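You operate a simulated robot arm through the tools that you are given. There is no shell and no other tool. Be economical: measure what you need, move in short steps, check, and stop when the job is done.

You run a simulated two-armed robot. Do the job below in one go: nothing can be reset, and whatever is moved stays where it is left.

## Task
On the packing table, fold the cloth in half and then in half again.
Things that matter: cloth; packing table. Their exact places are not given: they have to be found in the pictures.

Only the result counts: the job must be done as asked and must still hold three seconds after the hand-in. Knocking over, shifting, dropping, spilling or breaking anything else fails it. Flat cloth is picked up by pressing the open fingertips on it (5 to 10 N) and closing them slowly along it; thin cloth reads only 2 to 8 mm in the jaws.

## Robot
Two 7-joint arms with two-finger parallel grippers on one trunk, on a base that drives. Base frame: it is fixed to the floor where the robot stands at the start and does not move with it; the origin is under the middle of the robot, x ahead of it, y to its left, z up. Readings come in cm, rad, newtons and seconds.
The left shoulder is at the start at [7, 16.3, 114.5], the right one opposite. With the tool pointing down near the work surface each hand reaches from about 38 to 88 cm from the robot's upright axis, wherever it stands, measured 20 degrees to its own side. Places, roughly: packing table [70, 20, 80]. Payload 3.43 kg a hand.
The tool frame of a hand sits at the grasp point between the pads (the TCP): z along the fingers, y along the line on which they close. The tips reach 3.4 cm beyond it. The gripper opens to 12.8 cm. The fingers are 2.4 cm wide and 1.2 cm thick; the gripper's body (4.8 by 13 cm) begins 9.6 cm behind the TCP.
Orientation is told as [roll, pitch, yaw] about the base's x, y, z axes, in that order, counted from this pose: with the fingers straight down and closing along the base's y, the tool's x points along the base's -x, its y along +y and its z along -z.

## Interface
- The arms move only by the tool jog_arm. It takes "left_moves", "right_moves" or both (then of equal length, played together; a hand with none holds still); each is a list of rows, each a list of 7 numbers: the shift along the tool's x, y, z in mm, then the turn, a rotation vector about the tool's x, y, z in rad, then the gripper command, from -1 (shut) to 1 (fully open), values between in proportion. In form: [[x, y, z, ax, ay, az, fingers], ...]. A call has 1 to 20 rows; each row shifts and turns the commanded pose from where the row before left it, along the tool's axes as they then stand. Rows are played at 5 a second. More than 5 cm and 0.15 rad between two rows, or a gripper value outside its range, and nothing of the call is played. Where a pose cannot be reached the arm comes as near as it can. A force on the tool above 40 N (or 10 N above the force at the start of the call, whichever is more), or a blocked arm, ends the call early, and 0.2 s more pass. Each finger travels about 15.3 cm/s and halts on what it meets, pressing with about 23 N; the grip force reading is that of the motor and also rises with nothing between the fingers. The clock runs only during rows and for 0.2 s after the last one: add rows that do not move to give the fingers time. It gives the time, the measured TCP pose, the force on the tool (base axes), the opening and the grip force at its end, in the units of the frame above (readings bear some noise).
- Cameras (640 x 400 px; columns grow to the right, rows downward): "scene" is now at [12.94, 2.36, 135.73]; the picture's right is [0.28, -0.96, -0.00], its down [-0.69, -0.20, -0.70] and it looks along [0.67, 0.19, -0.71] (base axes); focal length 214 px, centre (320, 200). "left" rides on the left gripper at [7.6, 1.1, -16] in its tool frame; the picture's right is [-0.15, 0.99, 0.00], its down [-0.88, -0.13, -0.46] and it looks along [-0.45, -0.07, 0.89] (tool axes); focal length 234 px, centre (320, 200). "right" rides on the right gripper at [7.6, -1.1, -16] in its tool frame; the picture's right is [0.15, 0.99, 0.00], its down [-0.88, 0.13, -0.46] and it looks along [-0.45, 0.07, 0.89] (tool axes); focal length 234 px, centre (320, 200).
- get_image(camera): a new picture of that camera. It takes no simulated time.
- slide_trunk(by): slides the trunk up (or, below 0, down) by that many cm; the arms and the scene camera ride with it, the base frame stays. It gives what a move gives, with no picture.
- steer(legs): drives the robot by 1 to 6 legs, each [ahead, left, turn to the left] in cm, cm and rad, along the robot's own axes; the way and the turn of a leg run together, so that a leg with both is an arc; at most 150 cm and 3.142 rad a leg. The arms and the cameras ride along, it lands a little off, and it stops where it bumps. It gives what a move gives.
- pan_tilt(pan, tilt): turns the head with the scene camera to pan (to the left, within 1.501 rad either way) and tilt (down, from -0.506 to 1.204), counted from straight ahead of the robot. It gives what a move gives.
- point_at(camera, pixels): for up to 12 pixels [column, row] of the newest picture of that camera ("zoom" is the newest enlarged one), the place [x, y, z] in the base frame of the surface seen there, good to about 0.2 cm. It takes no simulated time.
- zoom(camera, box): a new picture of the part [left, top, right, bottom] of that camera's present view, enlarged. It takes no simulated time.
- finish_job(): hands the job in; it is judged then, once.

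Work in short steps. Measure before you move; look again where a grasp or a placing could have gone wrong, and mend it. You have 80 turns and 62 pictures in all, those below and enlarged ones among them. Open the grippers and draw the arms clear of the work before you hand the job in, unless the task says otherwise; then end with one line.

The tools are called after ">>>" as a command line: name --argument value ..., lists and objects as JSON in quotes. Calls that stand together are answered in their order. jog_arm: Moves the arms, as the interface text tells. Its arguments: {"type":"object","properties":{"left_moves":{"type":"array","items":{"type":"array","items":{"type":"number"}}},"right_moves":{"type":"array","items":{"type":"array","items":{"type":"number"}}}},"required":[]} The other tools are called the same way: slide_trunk (by) slides the trunk up or down; steer (legs) drives the base; pan_tilt (pan, tilt) turns the head that bears the scene camera; get_image (camera) takes a picture; point_at (camera, pixels) gives the place of the surface under pixels of a picture; zoom (camera, box) takes an enlarged picture of a part of a camera's view; finish_job () hands the job in.

At the start:

```text
t: 0.0
left_tool_pos: [67.09, 26.54, 102.51]
left_tcp_rot: [0.0, 0.001, 0.0]
left_ft_force: [0.5, -0.2, -0.6]
left_width: 12.81
left_grip_force: 0.0
right_tool_pos: [54.0, -29.04, 108.12]
right_tcp_rot: [0.0, -0.001, 0.0]
right_ft_force: [0.3, 0.2, 0.3]
right_width: 12.83
right_grip_force: 0.0
trunk travel left (down, up): [-62.5, 31.5]
robot x, y, heading: [-0.04, 0.28, 0.003]
head pan, tilt: [0.279, 0.794]
```

scene: 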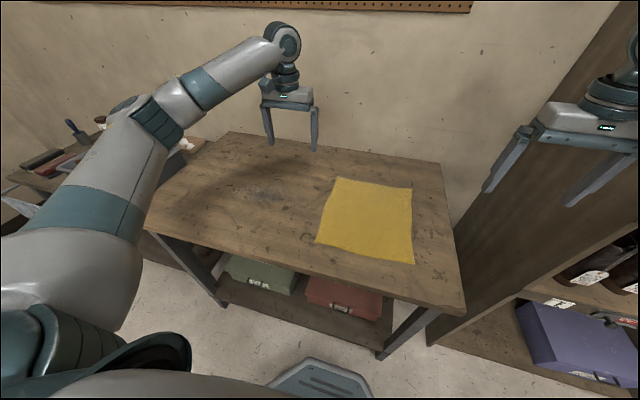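
right: 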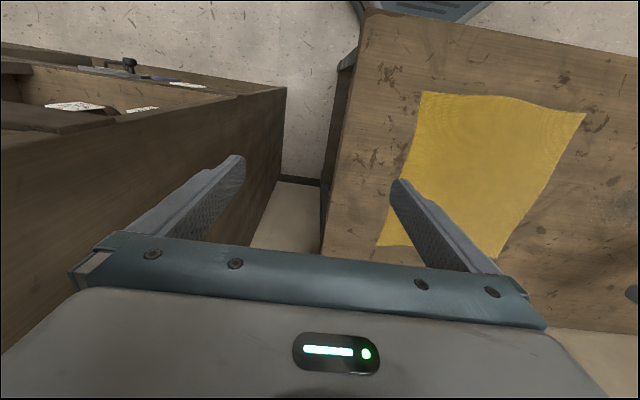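
left: 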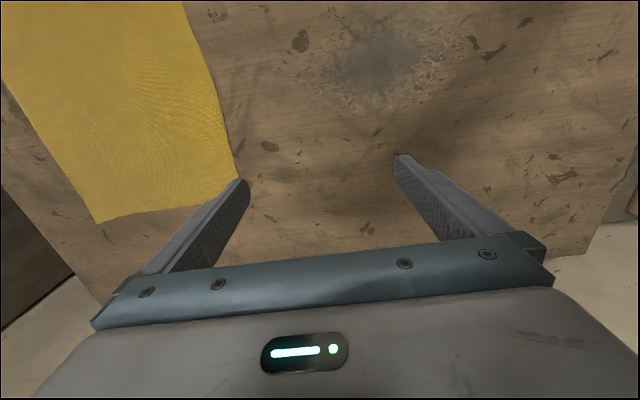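

The scene shows the yellow cloth with corners near (336,177), (412,187), (414,264), (316,242). I measure these and the table corners.

>>> point_at --camera "scene" --pixels '[[337, 178], [411, 188], [413, 263], [317, 241], [440, 165], [464, 312], [228, 133], [148, 228], [365, 220]]'

>>> zoom --camera "scene" --box '[290, 160, 450, 280]'

```text
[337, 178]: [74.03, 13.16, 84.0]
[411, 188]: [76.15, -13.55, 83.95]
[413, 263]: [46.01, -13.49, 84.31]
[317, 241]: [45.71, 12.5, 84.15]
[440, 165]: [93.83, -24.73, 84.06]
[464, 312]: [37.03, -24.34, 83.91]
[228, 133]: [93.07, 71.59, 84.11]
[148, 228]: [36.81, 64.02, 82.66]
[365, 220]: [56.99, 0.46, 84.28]
```

```text
3.33 times, centred on (370, 220) of scene
```

zoom: 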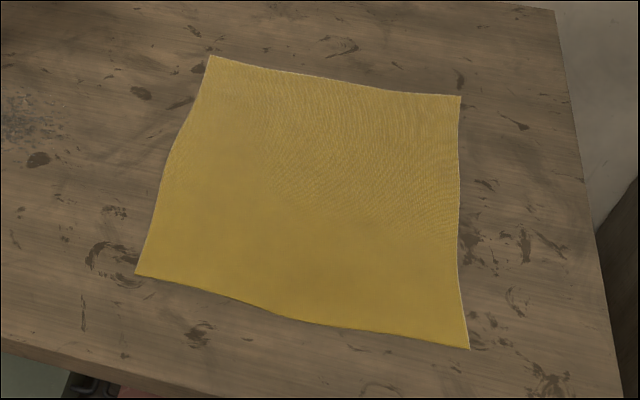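

The table top is at z≈84 and the cloth spans x 46–76, y −13.5 to 13. I bring both hands above the near corners and yaw them a quarter turn so they close along x.

>>> jog_arm --left_moves '[[28, -21.9, 10.7, 0, 0, 0, 0], [28, -21.9, 10.7, 0, 0, 0, -0.5], [28, -21.9, 10.7, 0, 0, 0, -0.5], [28, -21.9, 10.7, 0, 0, 0, -0.5], [28, -21.9, 10.7, 0, 0, 0, -0.5], [28, -21.9, 10.7, 0, 0, 0, -0.5], [23, -21.9, 10.7, 0, 0, 0, -0.5], [0, 0, 0, 0, 0, 0.1428, -0.5], [0, 0, 0, 0, 0, 0.1428, -0.5], [0, 0, 0, 0, 0, 0.1428, -0.5], [0, 0, 0, 0, 0, 0.1428, -0.5], [0, 0, 0, 0, 0, 0.1428, -0.5], [0, 0, 0, 0, 0, 0.1428, -0.5], [0, 0, 0, 0, 0, 0.1428, -0.5], [0, 0, 0, 0, 0, 0.1428, -0.5], [0, 0, 0, 0, 0, 0.1428, -0.5], [0, 0, 0, 0, 0, 0.1428, -0.5], [0, 0, 0, 0, 0, 0.1428, -0.5]]' --right_moves '[[9, 24, 18.7, 0, 0, 0, 0], [9, 24, 18.7, 0, 0, 0, -0.5], [9, 24, 18.7, 0, 0, 0, -0.5], [9, 24, 18.7, 0, 0, 0, -0.5], [9, 24, 18.7, 0, 0, 0, -0.5], [9, 24, 18.7, 0, 0, 0, -0.5], [6, 24, 18.7, 0, 0, 0, -0.5], [0, 0, 0, 0, 0, -0.1428, -0.5], [0, 0, 0, 0, 0, -0.1428, -0.5], [0, 0, 0, 0, 0, -0.1428, -0.5], [0, 0, 0, 0, 0, -0.1428, -0.5], [0, 0, 0, 0, 0, -0.1428, -0.5], [0, 0, 0, 0, 0, -0.1428, -0.5], [0, 0, 0, 0, 0, -0.1428, -0.5], [0, 0, 0, 0, 0, -0.1428, -0.5], [0, 0, 0, 0, 0, -0.1428, -0.5], [0, 0, 0, 0, 0, -0.1428, -0.5], [0, 0, 0, 0, 0, -0.1428, -0.5]]'

>>> get_image --camera "scene"

>>> get_image --camera "left"

>>> get_image --camera "right"

```text
t: 3.8
left_tool_pos: [48.02, 11.27, 94.95]
left_tcp_rot: [-0.002, 0.0, -1.571]
left_ft_force: [-0.1, 0.1, 0.6]
left_width: 3.21
left_grip_force: 0.1
right_tool_pos: [48.08, -12.22, 95.08]
right_tcp_rot: [0.0, -0.001, 1.43]
right_ft_force: [-0.9, 0.6, 0.7]
right_width: 3.21
right_grip_force: 0.1
right hand out of reach, approached as far as the arm can: row 18
trunk travel left (down, up): [-62.5, 31.5]
robot x, y, heading: [-0.08, 0.03, 0.003]
head pan, tilt: [0.279, 0.794]
```

```text
57 pictures are left
```

scene: 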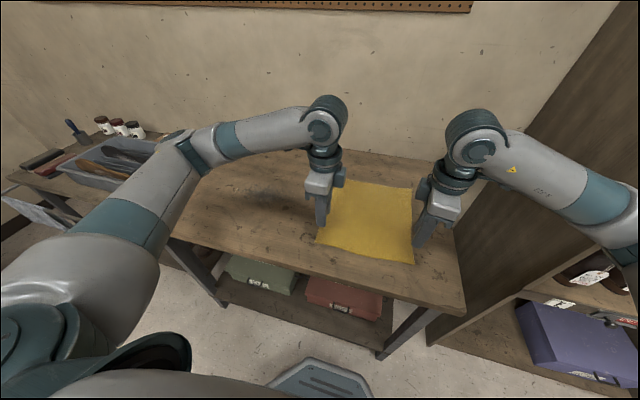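

```text
56 pictures are left
```

left: 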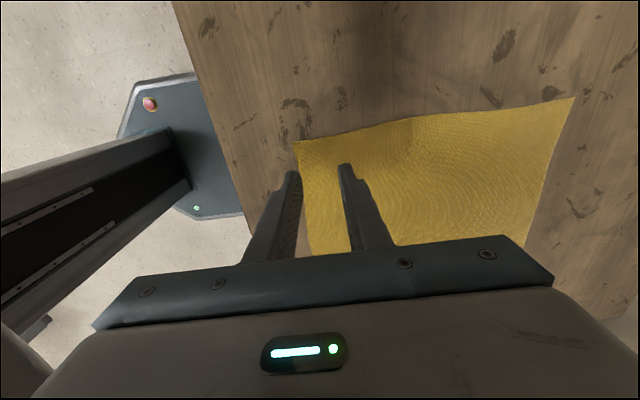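

```text
55 pictures are left
```

right: 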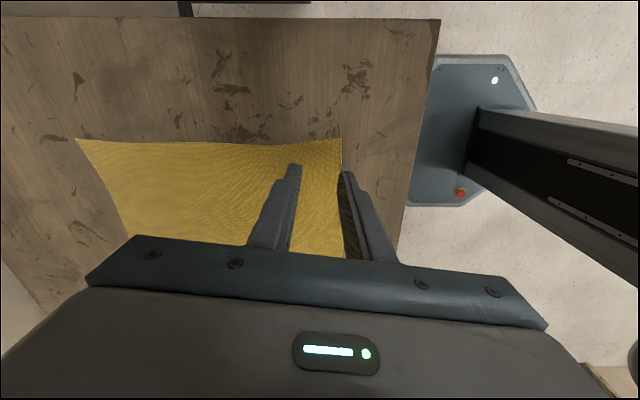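

Both hands are above the corners, with the right yaw stopping at 1.43, which is good enough. I go down to just above the cloth and then in small steps.

>>> jog_arm --left_moves '[[0, 0, 25, 0, 0, 0, -0.5], [0, 0, 25, 0, 0, 0, -0.5], [0, 0, 16, 0, 0, 0, -0.5], [0, 0, 2, 0, 0, 0, -0.5], [0, 0, 2, 0, 0, 0, -0.5], [0, 0, 0, 0, 0, 0, -0.5]]' --right_moves '[[0, 0, 25, 0, 0, 0, -0.5], [0, 0, 25, 0, 0, 0, -0.5], [0, 0, 16, 0, 0, 0, -0.5], [0, 0, 2, 0, 0, 0, -0.5], [0, 0, 2, 0, 0, 0, -0.5], [0, 0, 0, 0, 0, 0, -0.5]]'

>>> get_image --camera "right"

>>> get_image --camera "left"

```text
t: 5.2
left_tool_pos: [48.06, 11.25, 87.98]
left_tcp_rot: [-0.002, 0.001, -1.569]
left_ft_force: [-0.3, 0.8, -0.6]
left_width: 3.2
left_grip_force: 0.0
right_tool_pos: [48.04, -12.32, 93.66]
right_tcp_rot: [0.001, 0.0, 1.423]
right_ft_force: [-0.5, 1.0, -0.6]
right_width: 3.19
right_grip_force: 0.1
right hand out of reach, approached as far as the arm can: row 1, 2, 3
trunk travel left (down, up): [-62.5, 31.5]
robot x, y, heading: [-0.22, -0.12, 0.006]
head pan, tilt: [0.279, 0.794]
```

```text
54 pictures are left
```

right: 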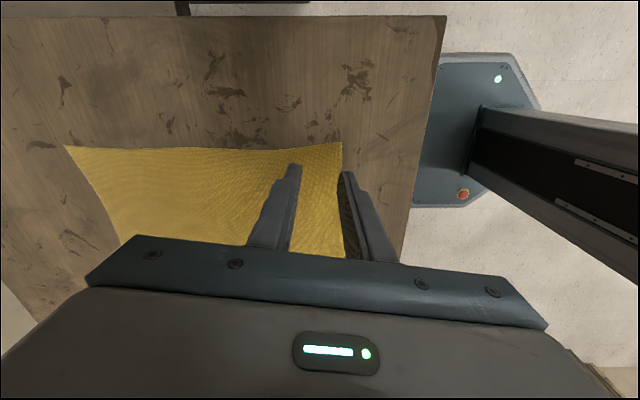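

```text
53 pictures are left
```

left: 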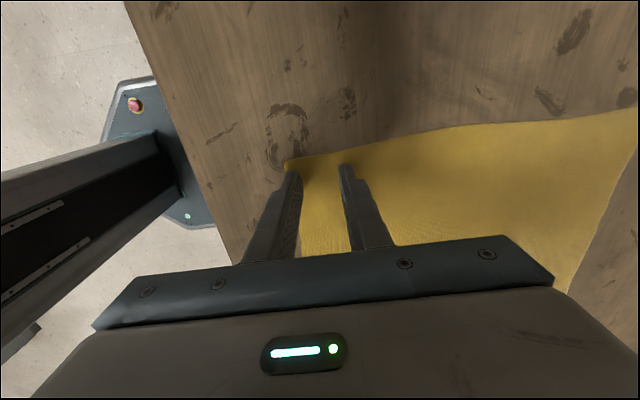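

The right wrist is at a joint limit. I turn the right hand the other way, to yaw about −1.57.

>>> jog_arm --right_moves '[[0, 0, -15, 0, 0, 0.1495, -0.5], [0, 0, 0, 0, 0, 0.1495, -0.5], [0, 0, 0, 0, 0, 0.1495, -0.5], [0, 0, 0, 0, 0, 0.1495, -0.5], [0, 0, 0, 0, 0, 0.1495, -0.5], [0, 0, 0, 0, 0, 0.1495, -0.5], [0, 0, 0, 0, 0, 0.1495, -0.5], [0, 0, 0, 0, 0, 0.1495, -0.5], [0, 0, 0, 0, 0, 0.1495, -0.5], [0, 0, 0, 0, 0, 0.1495, -0.5], [0, 0, 0, 0, 0, 0.1495, -0.5], [0, 0, 0, 0, 0, 0.1495, -0.5], [0, 0, 0, 0, 0, 0.1495, -0.5], [0, 0, 0, 0, 0, 0.1495, -0.5], [0, 0, 0, 0, 0, 0.1495, -0.5], [0, 0, 0, 0, 0, 0.1495, -0.5], [0, 0, 0, 0, 0, 0.1495, -0.5], [0, 0, 0, 0, 0, 0.1495, -0.5], [0, 0, 0, 0, 0, 0.1495, -0.5], [0, 0, 0, 0, 0, 0.1495, -0.5]]'

```text
t: 9.4
left_tool_pos: [48.0, 11.29, 87.84]
left_tcp_rot: [0.0, 0.001, -1.569]
left_ft_force: [0.4, 0.0, 1.0]
left_width: 3.19
left_grip_force: 0.1
right_tool_pos: [48.26, -12.23, 94.92]
right_tcp_rot: [0.0, 0.0, -1.565]
right_ft_force: [0.8, 0.9, -0.8]
right_width: 3.19
right_grip_force: 0.1
trunk travel left (down, up): [-62.5, 31.5]
robot x, y, heading: [0.21, -0.03, -0.0]
head pan, tilt: [0.279, 0.794]
```

The right hand now sits at yaw −1.565 without a limit. I lower it to the same height as the left.

>>> jog_arm --right_moves '[[0, 0, 25, 0, 0, 0, -0.5], [0, 0, 25, 0, 0, 0, -0.5], [0, 0, 14, 0, 0, 0, -0.5], [0, 0, 3, 0, 0, 0, -0.5], [0, 0, 3, 0, 0, 0, -0.5], [0, 0, 0, 0, 0, 0, -0.5]]'

>>> get_image --camera "right"

```text
t: 10.8
left_tool_pos: [47.96, 11.3, 87.91]
left_tcp_rot: [0.0, 0.0, -1.569]
left_ft_force: [-0.2, 0.0, 1.0]
left_width: 3.21
left_grip_force: 0.1
right_tool_pos: [48.1, -12.12, 87.93]
right_tcp_rot: [-0.001, -0.002, -1.564]
right_ft_force: [-0.4, -0.2, -1.0]
right_width: 3.21
right_grip_force: 0.0
trunk travel left (down, up): [-62.5, 31.5]
robot x, y, heading: [0.25, 0.09, -0.004]
head pan, tilt: [0.279, 0.794]
```

```text
52 pictures are left
```

right: 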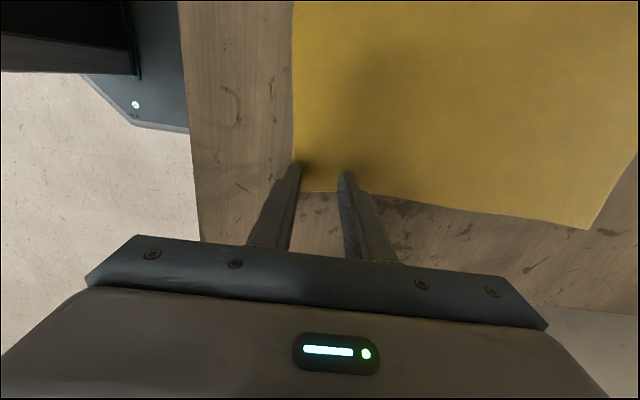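

The right fingers sit just at the cloth's side edge, so I shift them 8 mm inward and press both hands down in 1 mm steps.

>>> jog_arm --left_moves '[[0, 0, 0, 0, 0, 0, -0.5], [0, 0, 1, 0, 0, 0, -0.5], [0, 0, 1, 0, 0, 0, -0.5], [0, 0, 1, 0, 0, 0, -0.5], [0, 0, 1, 0, 0, 0, -0.5], [0, 0, 0, 0, 0, 0, -0.5]]' --right_moves '[[8, 0, 0, 0, 0, 0, -0.5], [0, 0, 1, 0, 0, 0, -0.5], [0, 0, 1, 0, 0, 0, -0.5], [0, 0, 1, 0, 0, 0, -0.5], [0, 0, 1, 0, 0, 0, -0.5], [0, 0, 0, 0, 0, 0, -0.5]]'

```text
t: 12.2
left_tool_pos: [47.99, 11.28, 87.58]
left_tcp_rot: [0.0, 0.0, -1.569]
left_ft_force: [0.0, -0.1, -0.5]
left_width: 3.2
left_grip_force: 0.0
right_tool_pos: [48.14, -11.19, 87.65]
right_tcp_rot: [0.001, -0.002, -1.565]
right_ft_force: [0.5, 0.5, 2.0]
right_width: 3.2
right_grip_force: 0.0
trunk travel left (down, up): [-62.5, 31.5]
robot x, y, heading: [0.12, -0.06, 0.004]
head pan, tilt: [0.279, 0.794]
```

The right hand is touching lightly (2 N) and the left barely. I press a bit further.

>>> jog_arm --left_moves '[[0, 0, 1, 0, 0, 0, -0.5], [0, 0, 1, 0, 0, 0, -0.5], [0, 0, 1, 0, 0, 0, -0.5], [0, 0, 0, 0, 0, 0, -0.5]]' --right_moves '[[0, 0, 1, 0, 0, 0, -0.5], [0, 0, 1, 0, 0, 0, -0.5], [0, 0, 0, 0, 0, 0, -0.5], [0, 0, 0, 0, 0, 0, -0.5]]'

```text
t: 13.2
left_tool_pos: [47.93, 11.35, 87.48]
left_tcp_rot: [0.002, -0.003, -1.57]
left_ft_force: [2.8, 1.5, 27.6]
left_width: 3.11
left_grip_force: 0.1
right_tool_pos: [48.04, -11.32, 87.54]
right_tcp_rot: [0.003, 0.002, -1.563]
right_ft_force: [4.1, 1.3, 13.3]
right_width: 3.05
right_grip_force: 0.0
trunk travel left (down, up): [-62.5, 31.5]
robot x, y, heading: [-0.12, -0.13, 0.0]
head pan, tilt: [0.279, 0.794]
```

Contact is stiff, with left at 27.6 N and right at 13.3 N. I ease both to about 8 N.

>>> jog_arm --left_moves '[[0, 0, -1.4, 0, 0, 0, -0.5], [0, 0, 0, 0, 0, 0, -0.5]]' --right_moves '[[0, 0, -0.4, 0, 0, 0, -0.5], [0, 0, 0, 0, 0, 0, -0.5]]'

```text
t: 13.8
left_tool_pos: [47.91, 11.3, 87.53]
left_tcp_rot: [0.001, -0.001, -1.568]
left_ft_force: [4.1, -1.2, 17.3]
left_width: 3.07
left_grip_force: 0.0
right_tool_pos: [48.17, -11.34, 87.51]
right_tcp_rot: [0.004, 0.0, -1.564]
right_ft_force: [2.6, 0.2, 21.6]
right_width: 3.02
right_grip_force: 0.0
trunk travel left (down, up): [-62.5, 31.5]
robot x, y, heading: [0.02, -0.02, -0.003]
head pan, tilt: [0.279, 0.794]
```

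Forces still settle high (17 and 22 N), so I back off a bit more.

>>> jog_arm --left_moves '[[0, 0, -0.8, 0, 0, 0, -0.5], [0, 0, 0, 0, 0, 0, -0.5], [0, 0, 0, 0, 0, 0, -0.5], [0, 0, 0, 0, 0, 0, -0.5]]' --right_moves '[[0, 0, -1.0, 0, 0, 0, -0.5], [0, 0, 0, 0, 0, 0, -0.5], [0, 0, 0, 0, 0, 0, -0.5], [0, 0, 0, 0, 0, 0, -0.5]]'

```text
t: 14.8
left_tool_pos: [47.84, 11.35, 87.58]
left_tcp_rot: [0.001, 0.0, -1.568]
left_ft_force: [1.9, -0.9, 20.1]
left_width: 3.12
left_grip_force: 0.0
right_tool_pos: [47.9, -11.42, 87.51]
right_tcp_rot: [0.001, 0.0, -1.564]
right_ft_force: [1.5, 0.2, 6.0]
right_width: 3.12
right_grip_force: 0.1
trunk travel left (down, up): [-62.5, 31.5]
robot x, y, heading: [0.14, -0.13, -0.003]
head pan, tilt: [0.279, 0.794]
```

Right is good at 6 N; left is still 20 N, so I raise left another 0.7 mm.

>>> jog_arm --left_moves '[[0, 0, -0.7, 0, 0, 0, -0.5], [0, 0, 0, 0, 0, 0, -0.5], [0, 0, 0, 0, 0, 0, -0.5]]'

```text
t: 15.6
left_tool_pos: [47.95, 11.33, 87.56]
left_tcp_rot: [-0.001, 0.0, -1.57]
left_ft_force: [0.2, -0.1, 1.9]
left_width: 3.15
left_grip_force: 0.0
right_tool_pos: [47.9, -11.31, 87.59]
right_tcp_rot: [0.001, -0.001, -1.565]
right_ft_force: [-0.8, -1.3, 8.7]
right_width: 3.24
right_grip_force: 0.2
trunk travel left (down, up): [-62.5, 31.5]
robot x, y, heading: [-0.19, -0.14, 0.001]
head pan, tilt: [0.279, 0.794]
```

Now left is light at 1.9 N. I add 0.4 mm and close both slowly.

>>> jog_arm --left_moves '[[0, 0, 0.5, 0, 0, 0, -0.5], [0, 0, 0, 0, 0, 0, -0.54], [0, 0, 0, 0, 0, 0, -0.58], [0, 0, 0, 0, 0, 0, -0.62], [0, 0, 0, 0, 0, 0, -0.66], [0, 0, 0, 0, 0, 0, -0.7], [0, 0, 0, 0, 0, 0, -0.74], [0, 0, 0, 0, 0, 0, -0.78], [0, 0, 0, 0, 0, 0, -0.82], [0, 0, 0, 0, 0, 0, -0.86], [0, 0, 0, 0, 0, 0, -0.9], [0, 0, 0, 0, 0, 0, -0.94], [0, 0, 0, 0, 0, 0, -0.98], [0, 0, 0, 0, 0, 0, -1], [0, 0, 0, 0, 0, 0, -1]]' --right_moves '[[0, 0, 0, 0, 0, 0, -0.5], [0, 0, 0, 0, 0, 0, -0.54], [0, 0, 0, 0, 0, 0, -0.58], [0, 0, 0, 0, 0, 0, -0.62], [0, 0, 0, 0, 0, 0, -0.66], [0, 0, 0, 0, 0, 0, -0.7], [0, 0, 0, 0, 0, 0, -0.74], [0, 0, 0, 0, 0, 0, -0.78], [0, 0, 0, 0, 0, 0, -0.82], [0, 0, 0, 0, 0, 0, -0.86], [0, 0, 0, 0, 0, 0, -0.9], [0, 0, 0, 0, 0, 0, -0.94], [0, 0, 0, 0, 0, 0, -0.98], [0, 0, 0, 0, 0, 0, -1], [0, 0, 0, 0, 0, 0, -1]]'

>>> get_image --camera "right"

>>> get_image --camera "left"

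```text
t: 18.8
left_tool_pos: [47.95, 11.27, 87.66]
left_tcp_rot: [0.001, -0.001, -1.569]
left_ft_force: [0.5, 0.5, 4.6]
left_width: 0.23
left_grip_force: 22.9
right_tool_pos: [48.08, -11.29, 87.58]
right_tcp_rot: [0.003, 0.0, -1.564]
right_ft_force: [0.1, 1.0, 4.1]
right_width: 0.21
right_grip_force: 23.1
trunk travel left (down, up): [-62.5, 31.5]
robot x, y, heading: [-0.01, -0.16, 0.005]
head pan, tilt: [0.279, 0.794]
```

```text
51 pictures are left
```

right: 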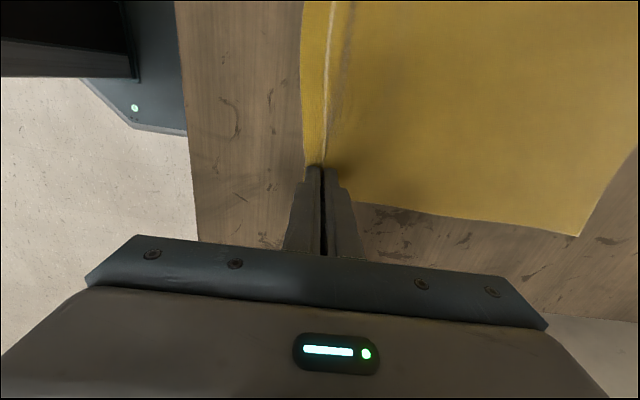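

```text
50 pictures are left
```

left: 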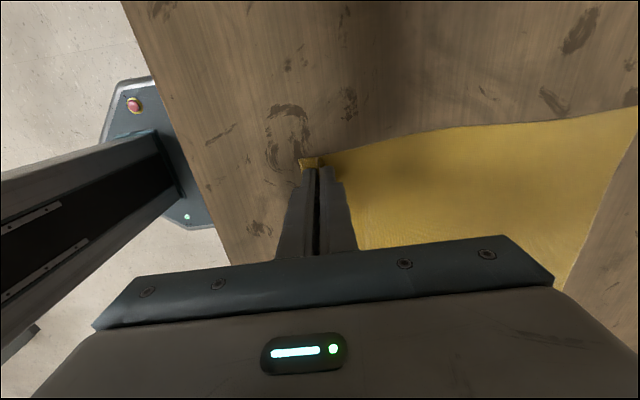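

Both hands hold a ridge of cloth along the near edge (2.2 mm widths). I lift 5 cm to check the grip.

>>> jog_arm --left_moves '[[0, 0, -10, 0, 0, 0, -1], [0, 0, -10, 0, 0, 0, -1], [0, 0, -15, 0, 0, 0, -1], [0, 0, -15, 0, 0, 0, -1], [0, 0, 0, 0, 0, 0, -1]]' --right_moves '[[0, 0, -10, 0, 0, 0, -1], [0, 0, -10, 0, 0, 0, -1], [0, 0, -15, 0, 0, 0, -1], [0, 0, -15, 0, 0, 0, -1], [0, 0, 0, 0, 0, 0, -1]]'

>>> zoom --camera "scene" --box '[250, 100, 490, 280]'

>>> get_image --camera "right"

```text
t: 20.0
left_tool_pos: [47.85, 11.26, 92.41]
left_tcp_rot: [-0.003, 0.002, -1.57]
left_ft_force: [-0.2, -0.2, -0.2]
left_width: 0.22
left_grip_force: 22.6
right_tool_pos: [48.15, -11.44, 92.42]
right_tcp_rot: [-0.001, -0.001, -1.564]
right_ft_force: [-0.6, 1.4, -0.7]
right_width: 0.18
right_grip_force: 23.5
trunk travel left (down, up): [-62.5, 31.5]
robot x, y, heading: [-0.13, -0.12, 0.003]
head pan, tilt: [0.279, 0.794]
```

```text
2.22 times, centred on (370, 190) of scene
```

zoom: 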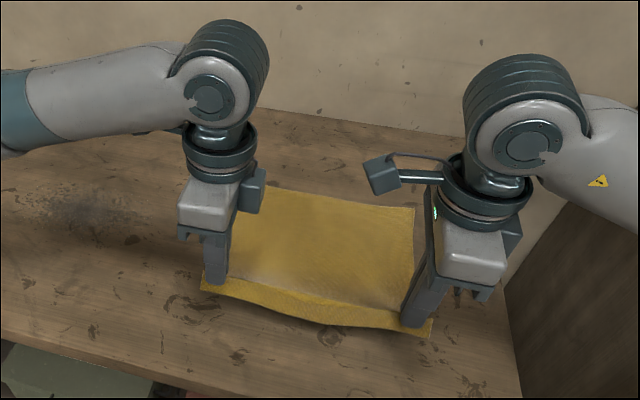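

```text
48 pictures are left
```

right: 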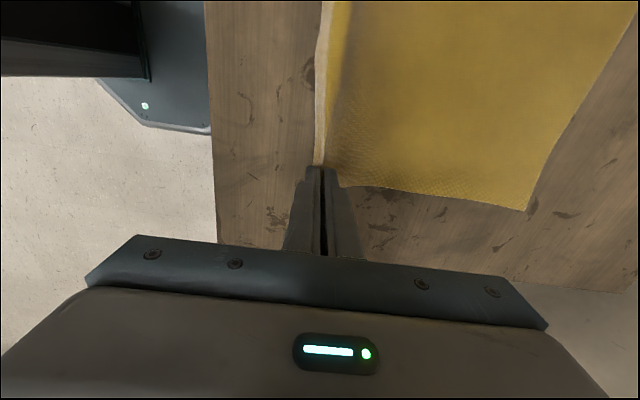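

The near edge lifts cleanly. Now I carry it in an arc over to the far edge, stopping about 2 cm above the cloth.

>>> jog_arm --left_moves '[[0, 13, -15, 0, 0, 0, -1], [0, 13, -15, 0, 0, 0, -1], [0, 13, -15, 0, 0, 0, -1], [0, 21, -6, 0, 0, 0, -1], [0, 21, -6, 0, 0, 0, -1], [0, 21, -6, 0, 0, 0, -1], [0, 21, -6, 0, 0, 0, -1], [0, 19, 9, 0, 0, 0, -1], [0, 19, 9, 0, 0, 0, -1], [0, 19, 9, 0, 0, 0, -1], [0, 19, 9, 0, 0, 0, -1], [0, 11, 15, 0, 0, 0, -1], [0, 11, 15, 0, 0, 0, -1], [0, 11, 15, 0, 0, 0, -1], [0, 11, 15, 0, 0, 0, -1], [0, 0, 0, 0, 0, 0, -1]]' --right_moves '[[0, 14.1, -15, 0, 0, 0, -1], [0, 14.1, -15, 0, 0, 0, -1], [0, 14.1, -15, 0, 0, 0, -1], [0, 22.8, -6, 0, 0, 0, -1], [0, 22.8, -6, 0, 0, 0, -1], [0, 22.8, -6, 0, 0, 0, -1], [0, 22.8, -6, 0, 0, 0, -1], [0, 20.6, 9, 0, 0, 0, -1], [0, 20.6, 9, 0, 0, 0, -1], [0, 20.6, 9, 0, 0, 0, -1], [0, 20.6, 9, 0, 0, 0, -1], [0, 12, 15, 0, 0, 0, -1], [0, 12, 15, 0, 0, 0, -1], [0, 12, 15, 0, 0, 0, -1], [0, 12, 15, 0, 0, 0, -1], [0, 0, 0, 0, 0, 0, -1]]'

>>> get_image --camera "scene"

>>> get_image --camera "right"

```text
t: 23.4
left_tool_pos: [72.07, 11.18, 89.85]
left_tcp_rot: [0.0, -0.001, -1.569]
left_ft_force: [0.0, 0.2, 1.2]
left_width: 0.22
left_grip_force: 23.1
right_tool_pos: [74.51, -11.14, 89.78]
right_tcp_rot: [0.0, 0.0, -1.563]
right_ft_force: [-0.2, 0.7, 1.2]
right_width: 0.18
right_grip_force: 22.8
trunk travel left (down, up): [-62.5, 31.5]
robot x, y, heading: [-0.06, -0.0, 0.005]
head pan, tilt: [0.279, 0.794]
```

```text
47 pictures are left
```

scene: 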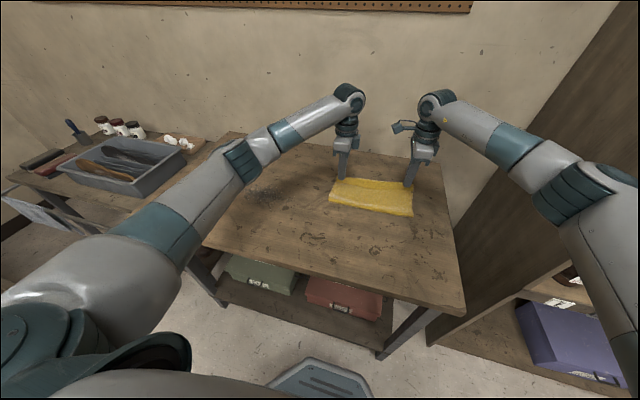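

```text
46 pictures are left
```

right: 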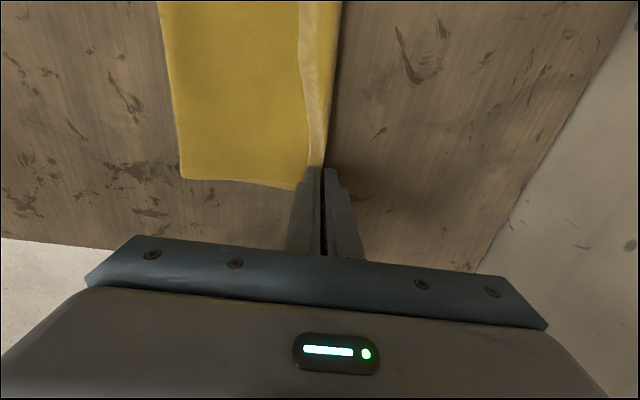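

The fold is made, with the held edge near the far edge. I lower until it rests on the cloth and then open gently.

>>> jog_arm --left_moves '[[0, 0, 8, 0, 0, 0, -1], [0, 2, 6, 0, 0, 0, -1], [0, 2, 3, 0, 0, 0, -1], [0, 0, 0, 0, 0, 0, -1], [0, 0, 0, 0, 0, 0, -0.9], [0, 0, 0, 0, 0, 0, -0.8], [0, 0, 0, 0, 0, 0, -0.7], [0, 0, 0, 0, 0, 0, -0.6], [0, 0, 0, 0, 0, 0, -0.6]]' --right_moves '[[0, 0, 8, 0, 0, 0, -1], [0, 2, 6, 0, 0, 0, -1], [0, 2, 3, 0, 0, 0, -1], [0, 0, 0, 0, 0, 0, -1], [0, 0, 0, 0, 0, 0, -0.9], [0, 0, 0, 0, 0, 0, -0.8], [0, 0, 0, 0, 0, 0, -0.7], [0, 0, 0, 0, 0, 0, -0.6], [0, 0, 0, 0, 0, 0, -0.6]]'

>>> get_image --camera "right"

>>> zoom --camera "scene" --box '[290, 120, 450, 240]'

```text
t: 25.4
left_tool_pos: [72.53, 11.29, 88.03]
left_tcp_rot: [0.0, 0.001, -1.57]
left_ft_force: [0.5, 0.4, -0.2]
left_width: 2.55
left_grip_force: 0.1
right_tool_pos: [75.01, -11.21, 88.12]
right_tcp_rot: [0.0, 0.0, -1.562]
right_ft_force: [0.1, -0.5, 1.1]
right_width: 2.57
right_grip_force: 0.1
trunk travel left (down, up): [-62.5, 31.5]
robot x, y, heading: [-0.14, -0.16, 0.001]
head pan, tilt: [0.279, 0.794]
```

```text
45 pictures are left
```

right: 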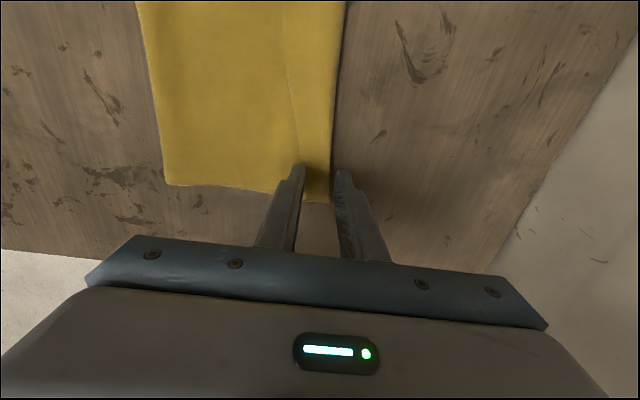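

```text
3.33 times, centred on (370, 180) of scene
```

zoom: 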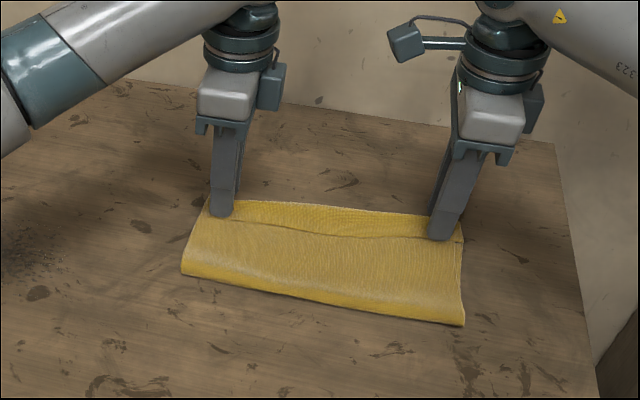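

Cloth released. I raise both hands straight up and look.

>>> jog_arm --left_moves '[[0, 0, -20, 0, 0, 0, -0.5], [0, 0, -30, 0, 0, 0, -0.5], [0, -30, -30, 0, 0, 0, -0.5], [30, -40, -20, 0, 0, 0, -0.5], [40, -20, 0, 0, 0, 0, -0.5]]' --right_moves '[[0, 0, -20, 0, 0, 0, -0.5], [0, 0, -30, 0, 0, 0, -0.5], [0, -30, -30, 0, 0, 0, -0.5], [-30, -40, -20, 0, 0, 0, -0.5], [-40, -20, 0, 0, 0, 0, -0.5]]'

>>> zoom --camera "scene" --box '[310, 150, 430, 240]'

```text
refused: row 4 steps farther than a row can; nothing moved
```

```text
4.44 times, centred on (370, 195) of scene
```

zoom: 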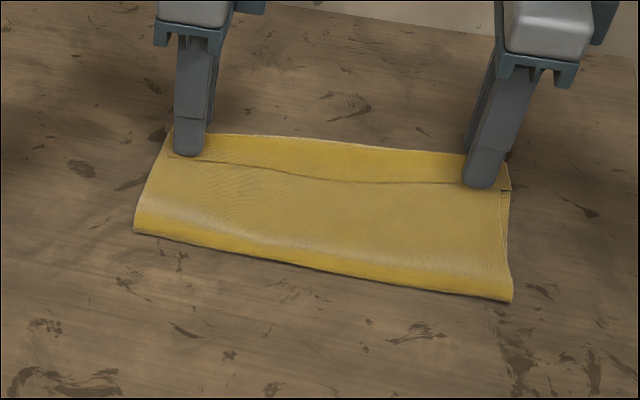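

The row was too long; I repeat with smaller steps.

>>> jog_arm --left_moves '[[0, 0, -15, 0, 0, 0, -0.6], [0, 0, -30, 0, 0, 0, -0.5], [0, 0, -40, 0, 0, 0, -0.5], [30, -20, -20, 0, 0, 0, -0.5], [40, -20, 0, 0, 0, 0, -0.5]]' --right_moves '[[0, 0, -15, 0, 0, 0, -0.6], [0, 0, -30, 0, 0, 0, -0.5], [0, 0, -40, 0, 0, 0, -0.5], [-30, -20, -20, 0, 0, 0, -0.5], [-40, -20, 0, 0, 0, 0, -0.5]]'

>>> zoom --camera "scene" --box '[310, 150, 430, 240]'

>>> get_image --camera "right"

```text
t: 26.6
left_tool_pos: [68.91, 18.43, 98.97]
left_tcp_rot: [0.001, 0.001, -1.571]
left_ft_force: [0.7, 0.1, -0.2]
left_width: 3.2
left_grip_force: 0.1
right_tool_pos: [70.71, -18.09, 98.51]
right_tcp_rot: [0.003, 0.001, -1.562]
right_ft_force: [0.5, 0.3, 0.2]
right_width: 3.17
right_grip_force: 0.0
trunk travel left (down, up): [-62.5, 31.5]
robot x, y, heading: [0.11, -0.31, 0.001]
head pan, tilt: [0.279, 0.794]
```

```text
4.44 times, centred on (370, 195) of scene
```

zoom: 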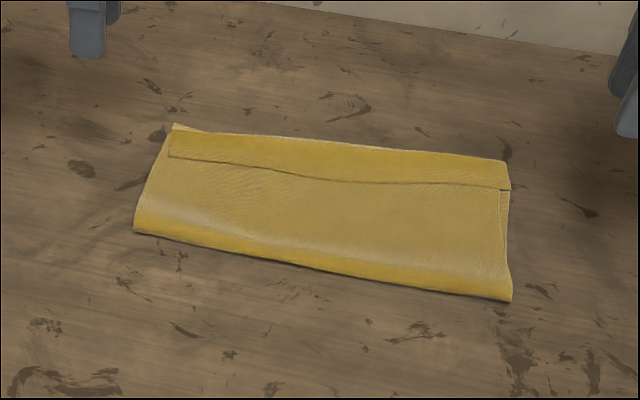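

```text
41 pictures are left
```

right: 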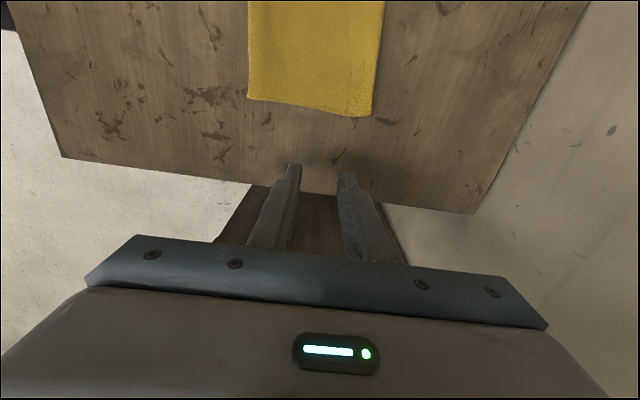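

The near edge's last strip stayed turned back as a hem on top. I measure its dimensions.

>>> point_at --camera "zoom" --pixels '[[175, 126], [170, 155], [183, 133], [345, 145], [345, 180], [507, 163], [509, 188], [136, 230], [511, 299], [330, 268], [320, 220], [510, 175]]'

```text
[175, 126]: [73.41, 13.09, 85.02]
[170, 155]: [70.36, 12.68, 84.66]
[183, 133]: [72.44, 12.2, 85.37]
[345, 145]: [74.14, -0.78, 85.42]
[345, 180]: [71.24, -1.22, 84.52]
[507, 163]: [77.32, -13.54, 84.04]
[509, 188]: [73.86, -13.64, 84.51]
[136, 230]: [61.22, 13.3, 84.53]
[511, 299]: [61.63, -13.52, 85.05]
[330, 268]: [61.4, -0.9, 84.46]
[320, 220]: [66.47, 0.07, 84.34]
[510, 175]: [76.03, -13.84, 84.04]
```

The hem is about 2.7 cm wide and puffy (z 85.4). I turn both hands back to yaw 0 so they close along y, and hover over the hem near its ends to pinch and turn it outward.

>>> jog_arm --left_moves '[[0, 0, 0, 0, 0, -0.1428, -0.5], [0, 0, 0, 0, 0, -0.1428, -0.5], [0, 0, 0, 0, 0, -0.1428, -0.5], [0, 0, 0, 0, 0, -0.1428, -0.5], [0, 0, 0, 0, 0, -0.1428, -0.5], [0, 0, 0, 0, 0, -0.1428, -0.5], [0, 0, 0, 0, 0, -0.1428, -0.5], [0, 0, 0, 0, 0, -0.1428, -0.5], [0, 0, 0, 0, 0, -0.1428, -0.5], [0, 0, 0, 0, 0, -0.1428, -0.5], [0, 0, 0, 0, 0, -0.1428, -0.5], [-7.2, -21, 20, 0, 0, 0, -0.5], [-7.2, -21, 20, 0, 0, 0, -0.5], [-7.2, -21, 20, 0, 0, 0, -0.5], [-7.2, -21, 20, 0, 0, 0, -0.5], [0, 0, 0, 0, 0, 0, -0.5]]' --right_moves '[[0, 0, 0, 0, 0, -0.1428, -0.5], [0, 0, 0, 0, 0, -0.1428, -0.5], [0, 0, 0, 0, 0, -0.1428, -0.5], [0, 0, 0, 0, 0, -0.1428, -0.5], [0, 0, 0, 0, 0, -0.1428, -0.5], [0, 0, 0, 0, 0, -0.1428, -0.5], [0, 0, 0, 0, 0, -0.1428, -0.5], [0, 0, 0, 0, 0, -0.1428, -0.5], [0, 0, 0, 0, 0, -0.1428, -0.5], [0, 0, 0, 0, 0, -0.1428, -0.5], [0, 0, 0, 0, 0, -0.1428, -0.5], [-11.8, 19.5, 19, 0, 0, 0, -0.5], [-11.8, 19.5, 19, 0, 0, 0, -0.5], [-11.8, 19.5, 19, 0, 0, 0, -0.5], [-11.8, 19.5, 19, 0, 0, 0, -0.5], [0, 0, 0, 0, 0, 0, -0.5]]'

>>> get_image --camera "left"

>>> get_image --camera "right"

```text
t: 30.0
left_tool_pos: [71.57, 9.72, 90.68]
left_tcp_rot: [-0.001, 0.0, 0.001]
left_ft_force: [-0.8, 0.3, 0.2]
left_width: 3.2
left_grip_force: 0.1
right_tool_pos: [75.42, -10.41, 91.08]
right_tcp_rot: [0.0, -0.003, 0.007]
right_ft_force: [0.2, -0.3, 0.0]
right_width: 3.2
right_grip_force: 0.0
trunk travel left (down, up): [-62.5, 31.5]
robot x, y, heading: [-0.05, 0.31, 0.003]
head pan, tilt: [0.279, 0.794]
```

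```text
40 pictures are left
```

left: 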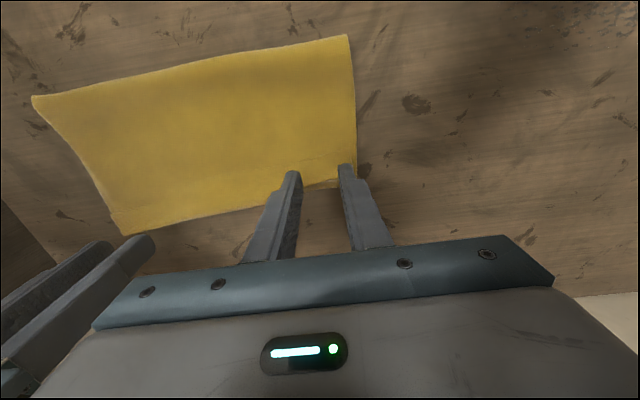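

```text
39 pictures are left
```

right: 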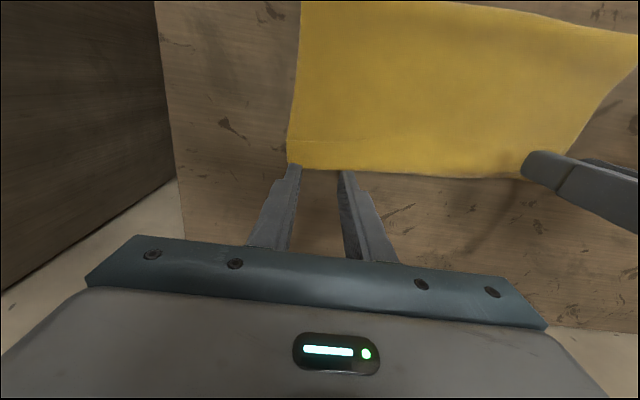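

I measure hem edges in both wrist pictures to centre the fingers.

>>> point_at --camera "left" --pixels '[[320, 150], [320, 165], [320, 175], [320, 184], [352, 165]]'

>>> zoom --camera "right" --box '[270, 90, 430, 190]'

>>> point_at --camera "right" --pixels '[[320, 130], [320, 140], [320, 150], [320, 160], [320, 168], [290, 160]]'

>>> zoom --camera "left" --box '[240, 110, 400, 210]'

```text
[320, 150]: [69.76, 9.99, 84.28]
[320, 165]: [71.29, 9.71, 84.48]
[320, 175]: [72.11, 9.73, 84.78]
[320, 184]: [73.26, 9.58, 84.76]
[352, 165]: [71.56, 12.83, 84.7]
```

```text
4.00 times, centred on (350, 140) of right
```

zoom: 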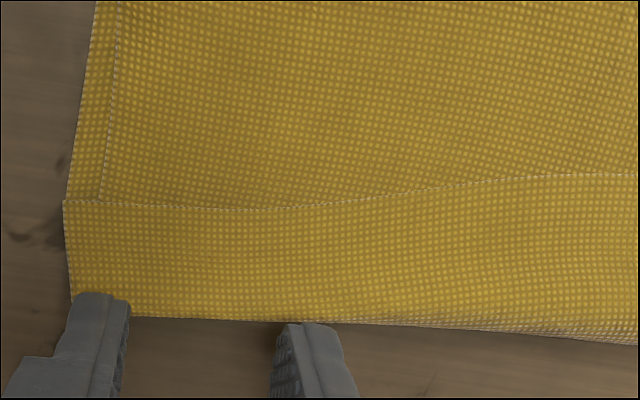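

```text
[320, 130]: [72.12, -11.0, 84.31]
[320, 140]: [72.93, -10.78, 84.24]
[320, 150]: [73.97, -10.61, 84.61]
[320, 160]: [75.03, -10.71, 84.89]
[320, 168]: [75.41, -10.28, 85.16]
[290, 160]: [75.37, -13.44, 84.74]
```

```text
4.00 times, centred on (320, 160) of left
```

zoom: 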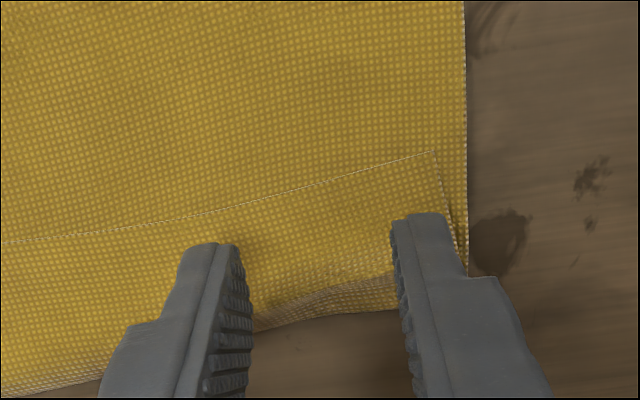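

Hem: left x 70.4–73.4, right 73.1–75.6. I shift the right hand 11 mm back and lower both to just above contact.

>>> jog_arm --left_moves '[[-2, 0, 10, 0, 0, 0, -0.5], [0, 0, 10, 0, 0, 0, -0.5], [0, 0, 3, 0, 0, 0, -0.5], [0, 0, 1, 0, 0, 0, -0.5], [0, 0, 1, 0, 0, 0, -0.5], [0, 0, 1, 0, 0, 0, -0.5], [0, 0, 0, 0, 0, 0, -0.5], [0, 0, 0, 0, 0, 0, -0.5]]' --right_moves '[[11, 0, 10, 0, 0, 0, -0.5], [0, 0, 10, 0, 0, 0, -0.5], [0, 0, 7, 0, 0, 0, -0.5], [0, 0, 1, 0, 0, 0, -0.5], [0, 0, 1, 0, 0, 0, -0.5], [0, 0, 1, 0, 0, 0, -0.5], [0, 0, 0, 0, 0, 0, -0.5], [0, 0, 0, 0, 0, 0, -0.5]]'

```text
t: 31.8
left_tool_pos: [71.82, 10.0, 88.04]
left_tcp_rot: [-0.001, 0.002, 0.001]
left_ft_force: [0.3, -0.9, 0.5]
left_width: 3.19
left_grip_force: 0.0
right_tool_pos: [74.45, -10.42, 88.11]
right_tcp_rot: [0.0, -0.002, 0.007]
right_ft_force: [-1.0, -0.6, 5.4]
right_width: 3.19
right_grip_force: 0.1
trunk travel left (down, up): [-62.5, 31.5]
robot x, y, heading: [0.24, 0.24, 0.001]
head pan, tilt: [0.279, 0.794]
```

Right presses 5.4 N; left needs a bit more.

>>> jog_arm --left_moves '[[0, 0, 1, 0, 0, 0, -0.5], [0, 0, 0.5, 0, 0, 0, -0.5], [0, 0, 0, 0, 0, 0, -0.5], [0, 0, 0, 0, 0, 0, -0.5]]'

```text
t: 32.8
left_tool_pos: [71.74, 9.9, 87.92]
left_tcp_rot: [-0.001, 0.0, 0.0]
left_ft_force: [0.4, -0.3, -0.3]
left_width: 3.22
left_grip_force: 0.1
right_tool_pos: [74.52, -10.37, 88.18]
right_tcp_rot: [0.001, -0.002, 0.007]
right_ft_force: [-0.7, -0.7, 5.3]
right_width: 3.2
right_grip_force: 0.1
trunk travel left (down, up): [-62.5, 31.5]
robot x, y, heading: [-0.25, 0.17, -0.003]
head pan, tilt: [0.279, 0.794]
```

>>> jog_arm --left_moves '[[0, 0, 1, 0, 0, 0, -0.5], [0, 0, 0, 0, 0, 0, -0.5], [0, 0, 0, 0, 0, 0, -0.5], [0, 0, 0, 0, 0, 0, -0.5]]'

```text
t: 33.8
left_tool_pos: [71.72, 9.86, 87.85]
left_tcp_rot: [0.001, -0.001, -0.001]
left_ft_force: [0.7, -0.4, 0.7]
left_width: 3.19
left_grip_force: 0.1
right_tool_pos: [74.48, -10.38, 88.12]
right_tcp_rot: [0.0, -0.001, 0.006]
right_ft_force: [-0.6, -1.3, 4.7]
right_width: 3.15
right_grip_force: 0.1
trunk travel left (down, up): [-62.5, 31.5]
robot x, y, heading: [0.11, 0.05, 0.006]
head pan, tilt: [0.279, 0.794]
```

Left is still not in contact (I also noted it in the last reading), so I step another 1 mm.

>>> jog_arm --left_moves '[[0, 0, 1, 0, 0, 0, -0.5], [0, 0, 0, 0, 0, 0, -0.5], [0, 0, 0, 0, 0, 0, -0.5], [0, 0, 0, 0, 0, 0, -0.5]]'

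```text
t: 34.8
left_tool_pos: [71.72, 9.91, 87.88]
left_tcp_rot: [-0.001, 0.0, -0.001]
left_ft_force: [0.1, -0.4, 1.9]
left_width: 3.23
left_grip_force: 0.1
right_tool_pos: [74.5, -10.36, 88.08]
right_tcp_rot: [0.0, -0.002, 0.007]
right_ft_force: [-0.8, -0.4, 4.6]
right_width: 3.18
right_grip_force: 0.0
trunk travel left (down, up): [-62.5, 31.5]
robot x, y, heading: [-0.43, 0.0, -0.0]
head pan, tilt: [0.279, 0.794]
```

Left now feels 1.9 N; I press 0.5 mm more and close both slowly along the cloth.

>>> jog_arm --left_moves '[[0, 0, 0.5, 0, 0, 0, -0.5], [0, 0, 0, 0, 0, 0, -0.5], [0, 0, 0, 0, 0, 0, -0.55], [0, 0, 0, 0, 0, 0, -0.6], [0, 0, 0, 0, 0, 0, -0.65], [0, 0, 0, 0, 0, 0, -0.7], [0, 0, 0, 0, 0, 0, -0.75], [0, 0, 0, 0, 0, 0, -0.8], [0, 0, 0, 0, 0, 0, -0.85], [0, 0, 0, 0, 0, 0, -0.9], [0, 0, 0, 0, 0, 0, -0.95], [0, 0, 0, 0, 0, 0, -1], [0, 0, 0, 0, 0, 0, -1]]' --right_moves '[[0, 0, 0, 0, 0, 0, -0.5], [0, 0, 0, 0, 0, 0, -0.5], [0, 0, 0, 0, 0, 0, -0.55], [0, 0, 0, 0, 0, 0, -0.6], [0, 0, 0, 0, 0, 0, -0.65], [0, 0, 0, 0, 0, 0, -0.7], [0, 0, 0, 0, 0, 0, -0.75], [0, 0, 0, 0, 0, 0, -0.8], [0, 0, 0, 0, 0, 0, -0.85], [0, 0, 0, 0, 0, 0, -0.9], [0, 0, 0, 0, 0, 0, -0.95], [0, 0, 0, 0, 0, 0, -1], [0, 0, 0, 0, 0, 0, -1]]'

>>> zoom --camera "left" --box '[240, 110, 400, 210]'

>>> zoom --camera "right" --box '[240, 110, 400, 210]'

```text
t: 37.6
left_tool_pos: [71.76, 9.84, 87.8]
left_tcp_rot: [-0.001, -0.001, 0.0]
left_ft_force: [0.5, -0.1, 6.1]
left_width: 0.39
left_grip_force: 22.9
right_tool_pos: [74.61, -10.37, 88.03]
right_tcp_rot: [0.001, -0.004, 0.007]
right_ft_force: [0.3, 0.9, 0.3]
right_width: 0.01
right_grip_force: 23.2
trunk travel left (down, up): [-62.5, 31.5]
robot x, y, heading: [-0.08, 0.13, -0.0]
head pan, tilt: [0.279, 0.794]
```

```text
4.00 times, centred on (320, 160) of left
```

zoom: 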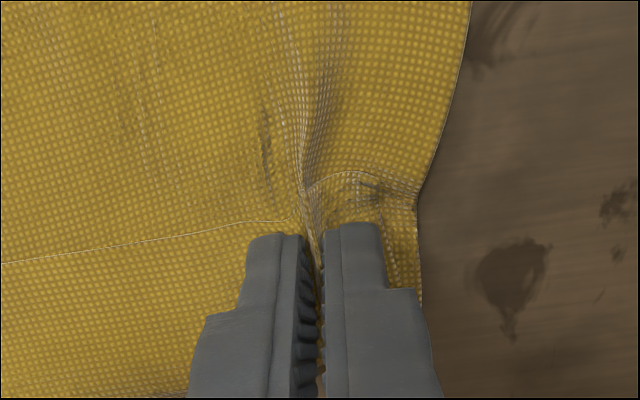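

```text
4.00 times, centred on (320, 160) of right
```

zoom: 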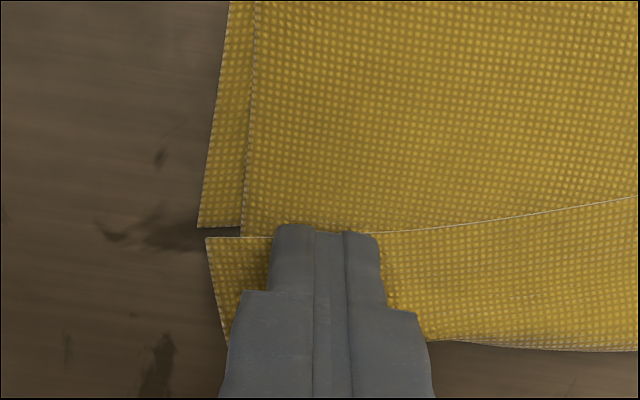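

The right hand caught nothing and the left pinched several layers (3.9 mm). I open both, raise them, and look closely at the corners.

>>> jog_arm --left_moves '[[0, 0, 0, 0, 0, 0, -0.9], [0, 0, 0, 0, 0, 0, -0.75], [0, 0, 0, 0, 0, 0, -0.6], [0, 0, 0, 0, 0, 0, -0.5], [0, 0, -10, 0, 0, 0, -0.5], [0, 0, -30, 0, 0, 0, -0.5], [0, 30, -20, 0, 0, 0, -0.5], [0, 40, -20, 0, 0, 0, -0.5]]' --right_moves '[[0, 0, -5, 0, 0, 0, -1], [0, 0, 0, 0, 0, 0, -1], [0, 0, 0, 0, 0, 0, -1], [0, 0, 0, 0, 0, 0, -1], [0, 0, -10, 0, 0, 0, -1], [0, 0, -30, 0, 0, 0, -1], [0, -10, -20, 0, 0, 0, -1], [40, 0, -20, 0, 0, 0, -1]]'

>>> get_image --camera "right"

>>> zoom --camera "scene" --box '[320, 165, 430, 230]'

```text
t: 39.4
left_tool_pos: [71.86, 16.91, 95.76]
left_tcp_rot: [0.0, -0.003, 0.0]
left_ft_force: [-0.7, 0.9, 0.0]
left_width: 3.19
left_grip_force: 0.1
right_tool_pos: [70.24, -11.16, 96.9]
right_tcp_rot: [0.001, -0.003, 0.009]
right_ft_force: [-0.3, 0.5, -0.2]
right_width: 0.02
right_grip_force: 22.7
trunk travel left (down, up): [-62.5, 31.5]
robot x, y, heading: [-0.06, 0.08, 0.001]
head pan, tilt: [0.279, 0.794]
```

```text
34 pictures are left
```

right: 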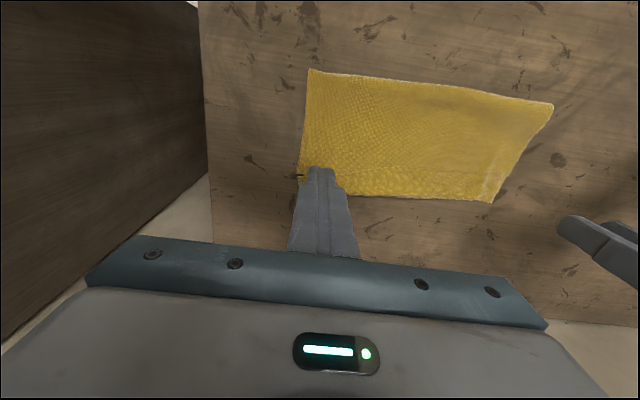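

```text
5.82 times, centred on (375, 198) of scene
```

zoom: 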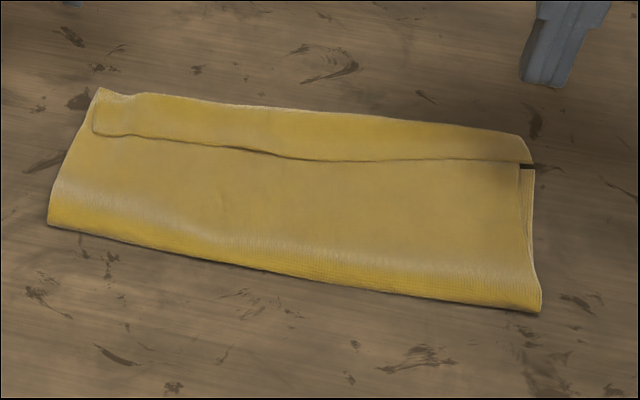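

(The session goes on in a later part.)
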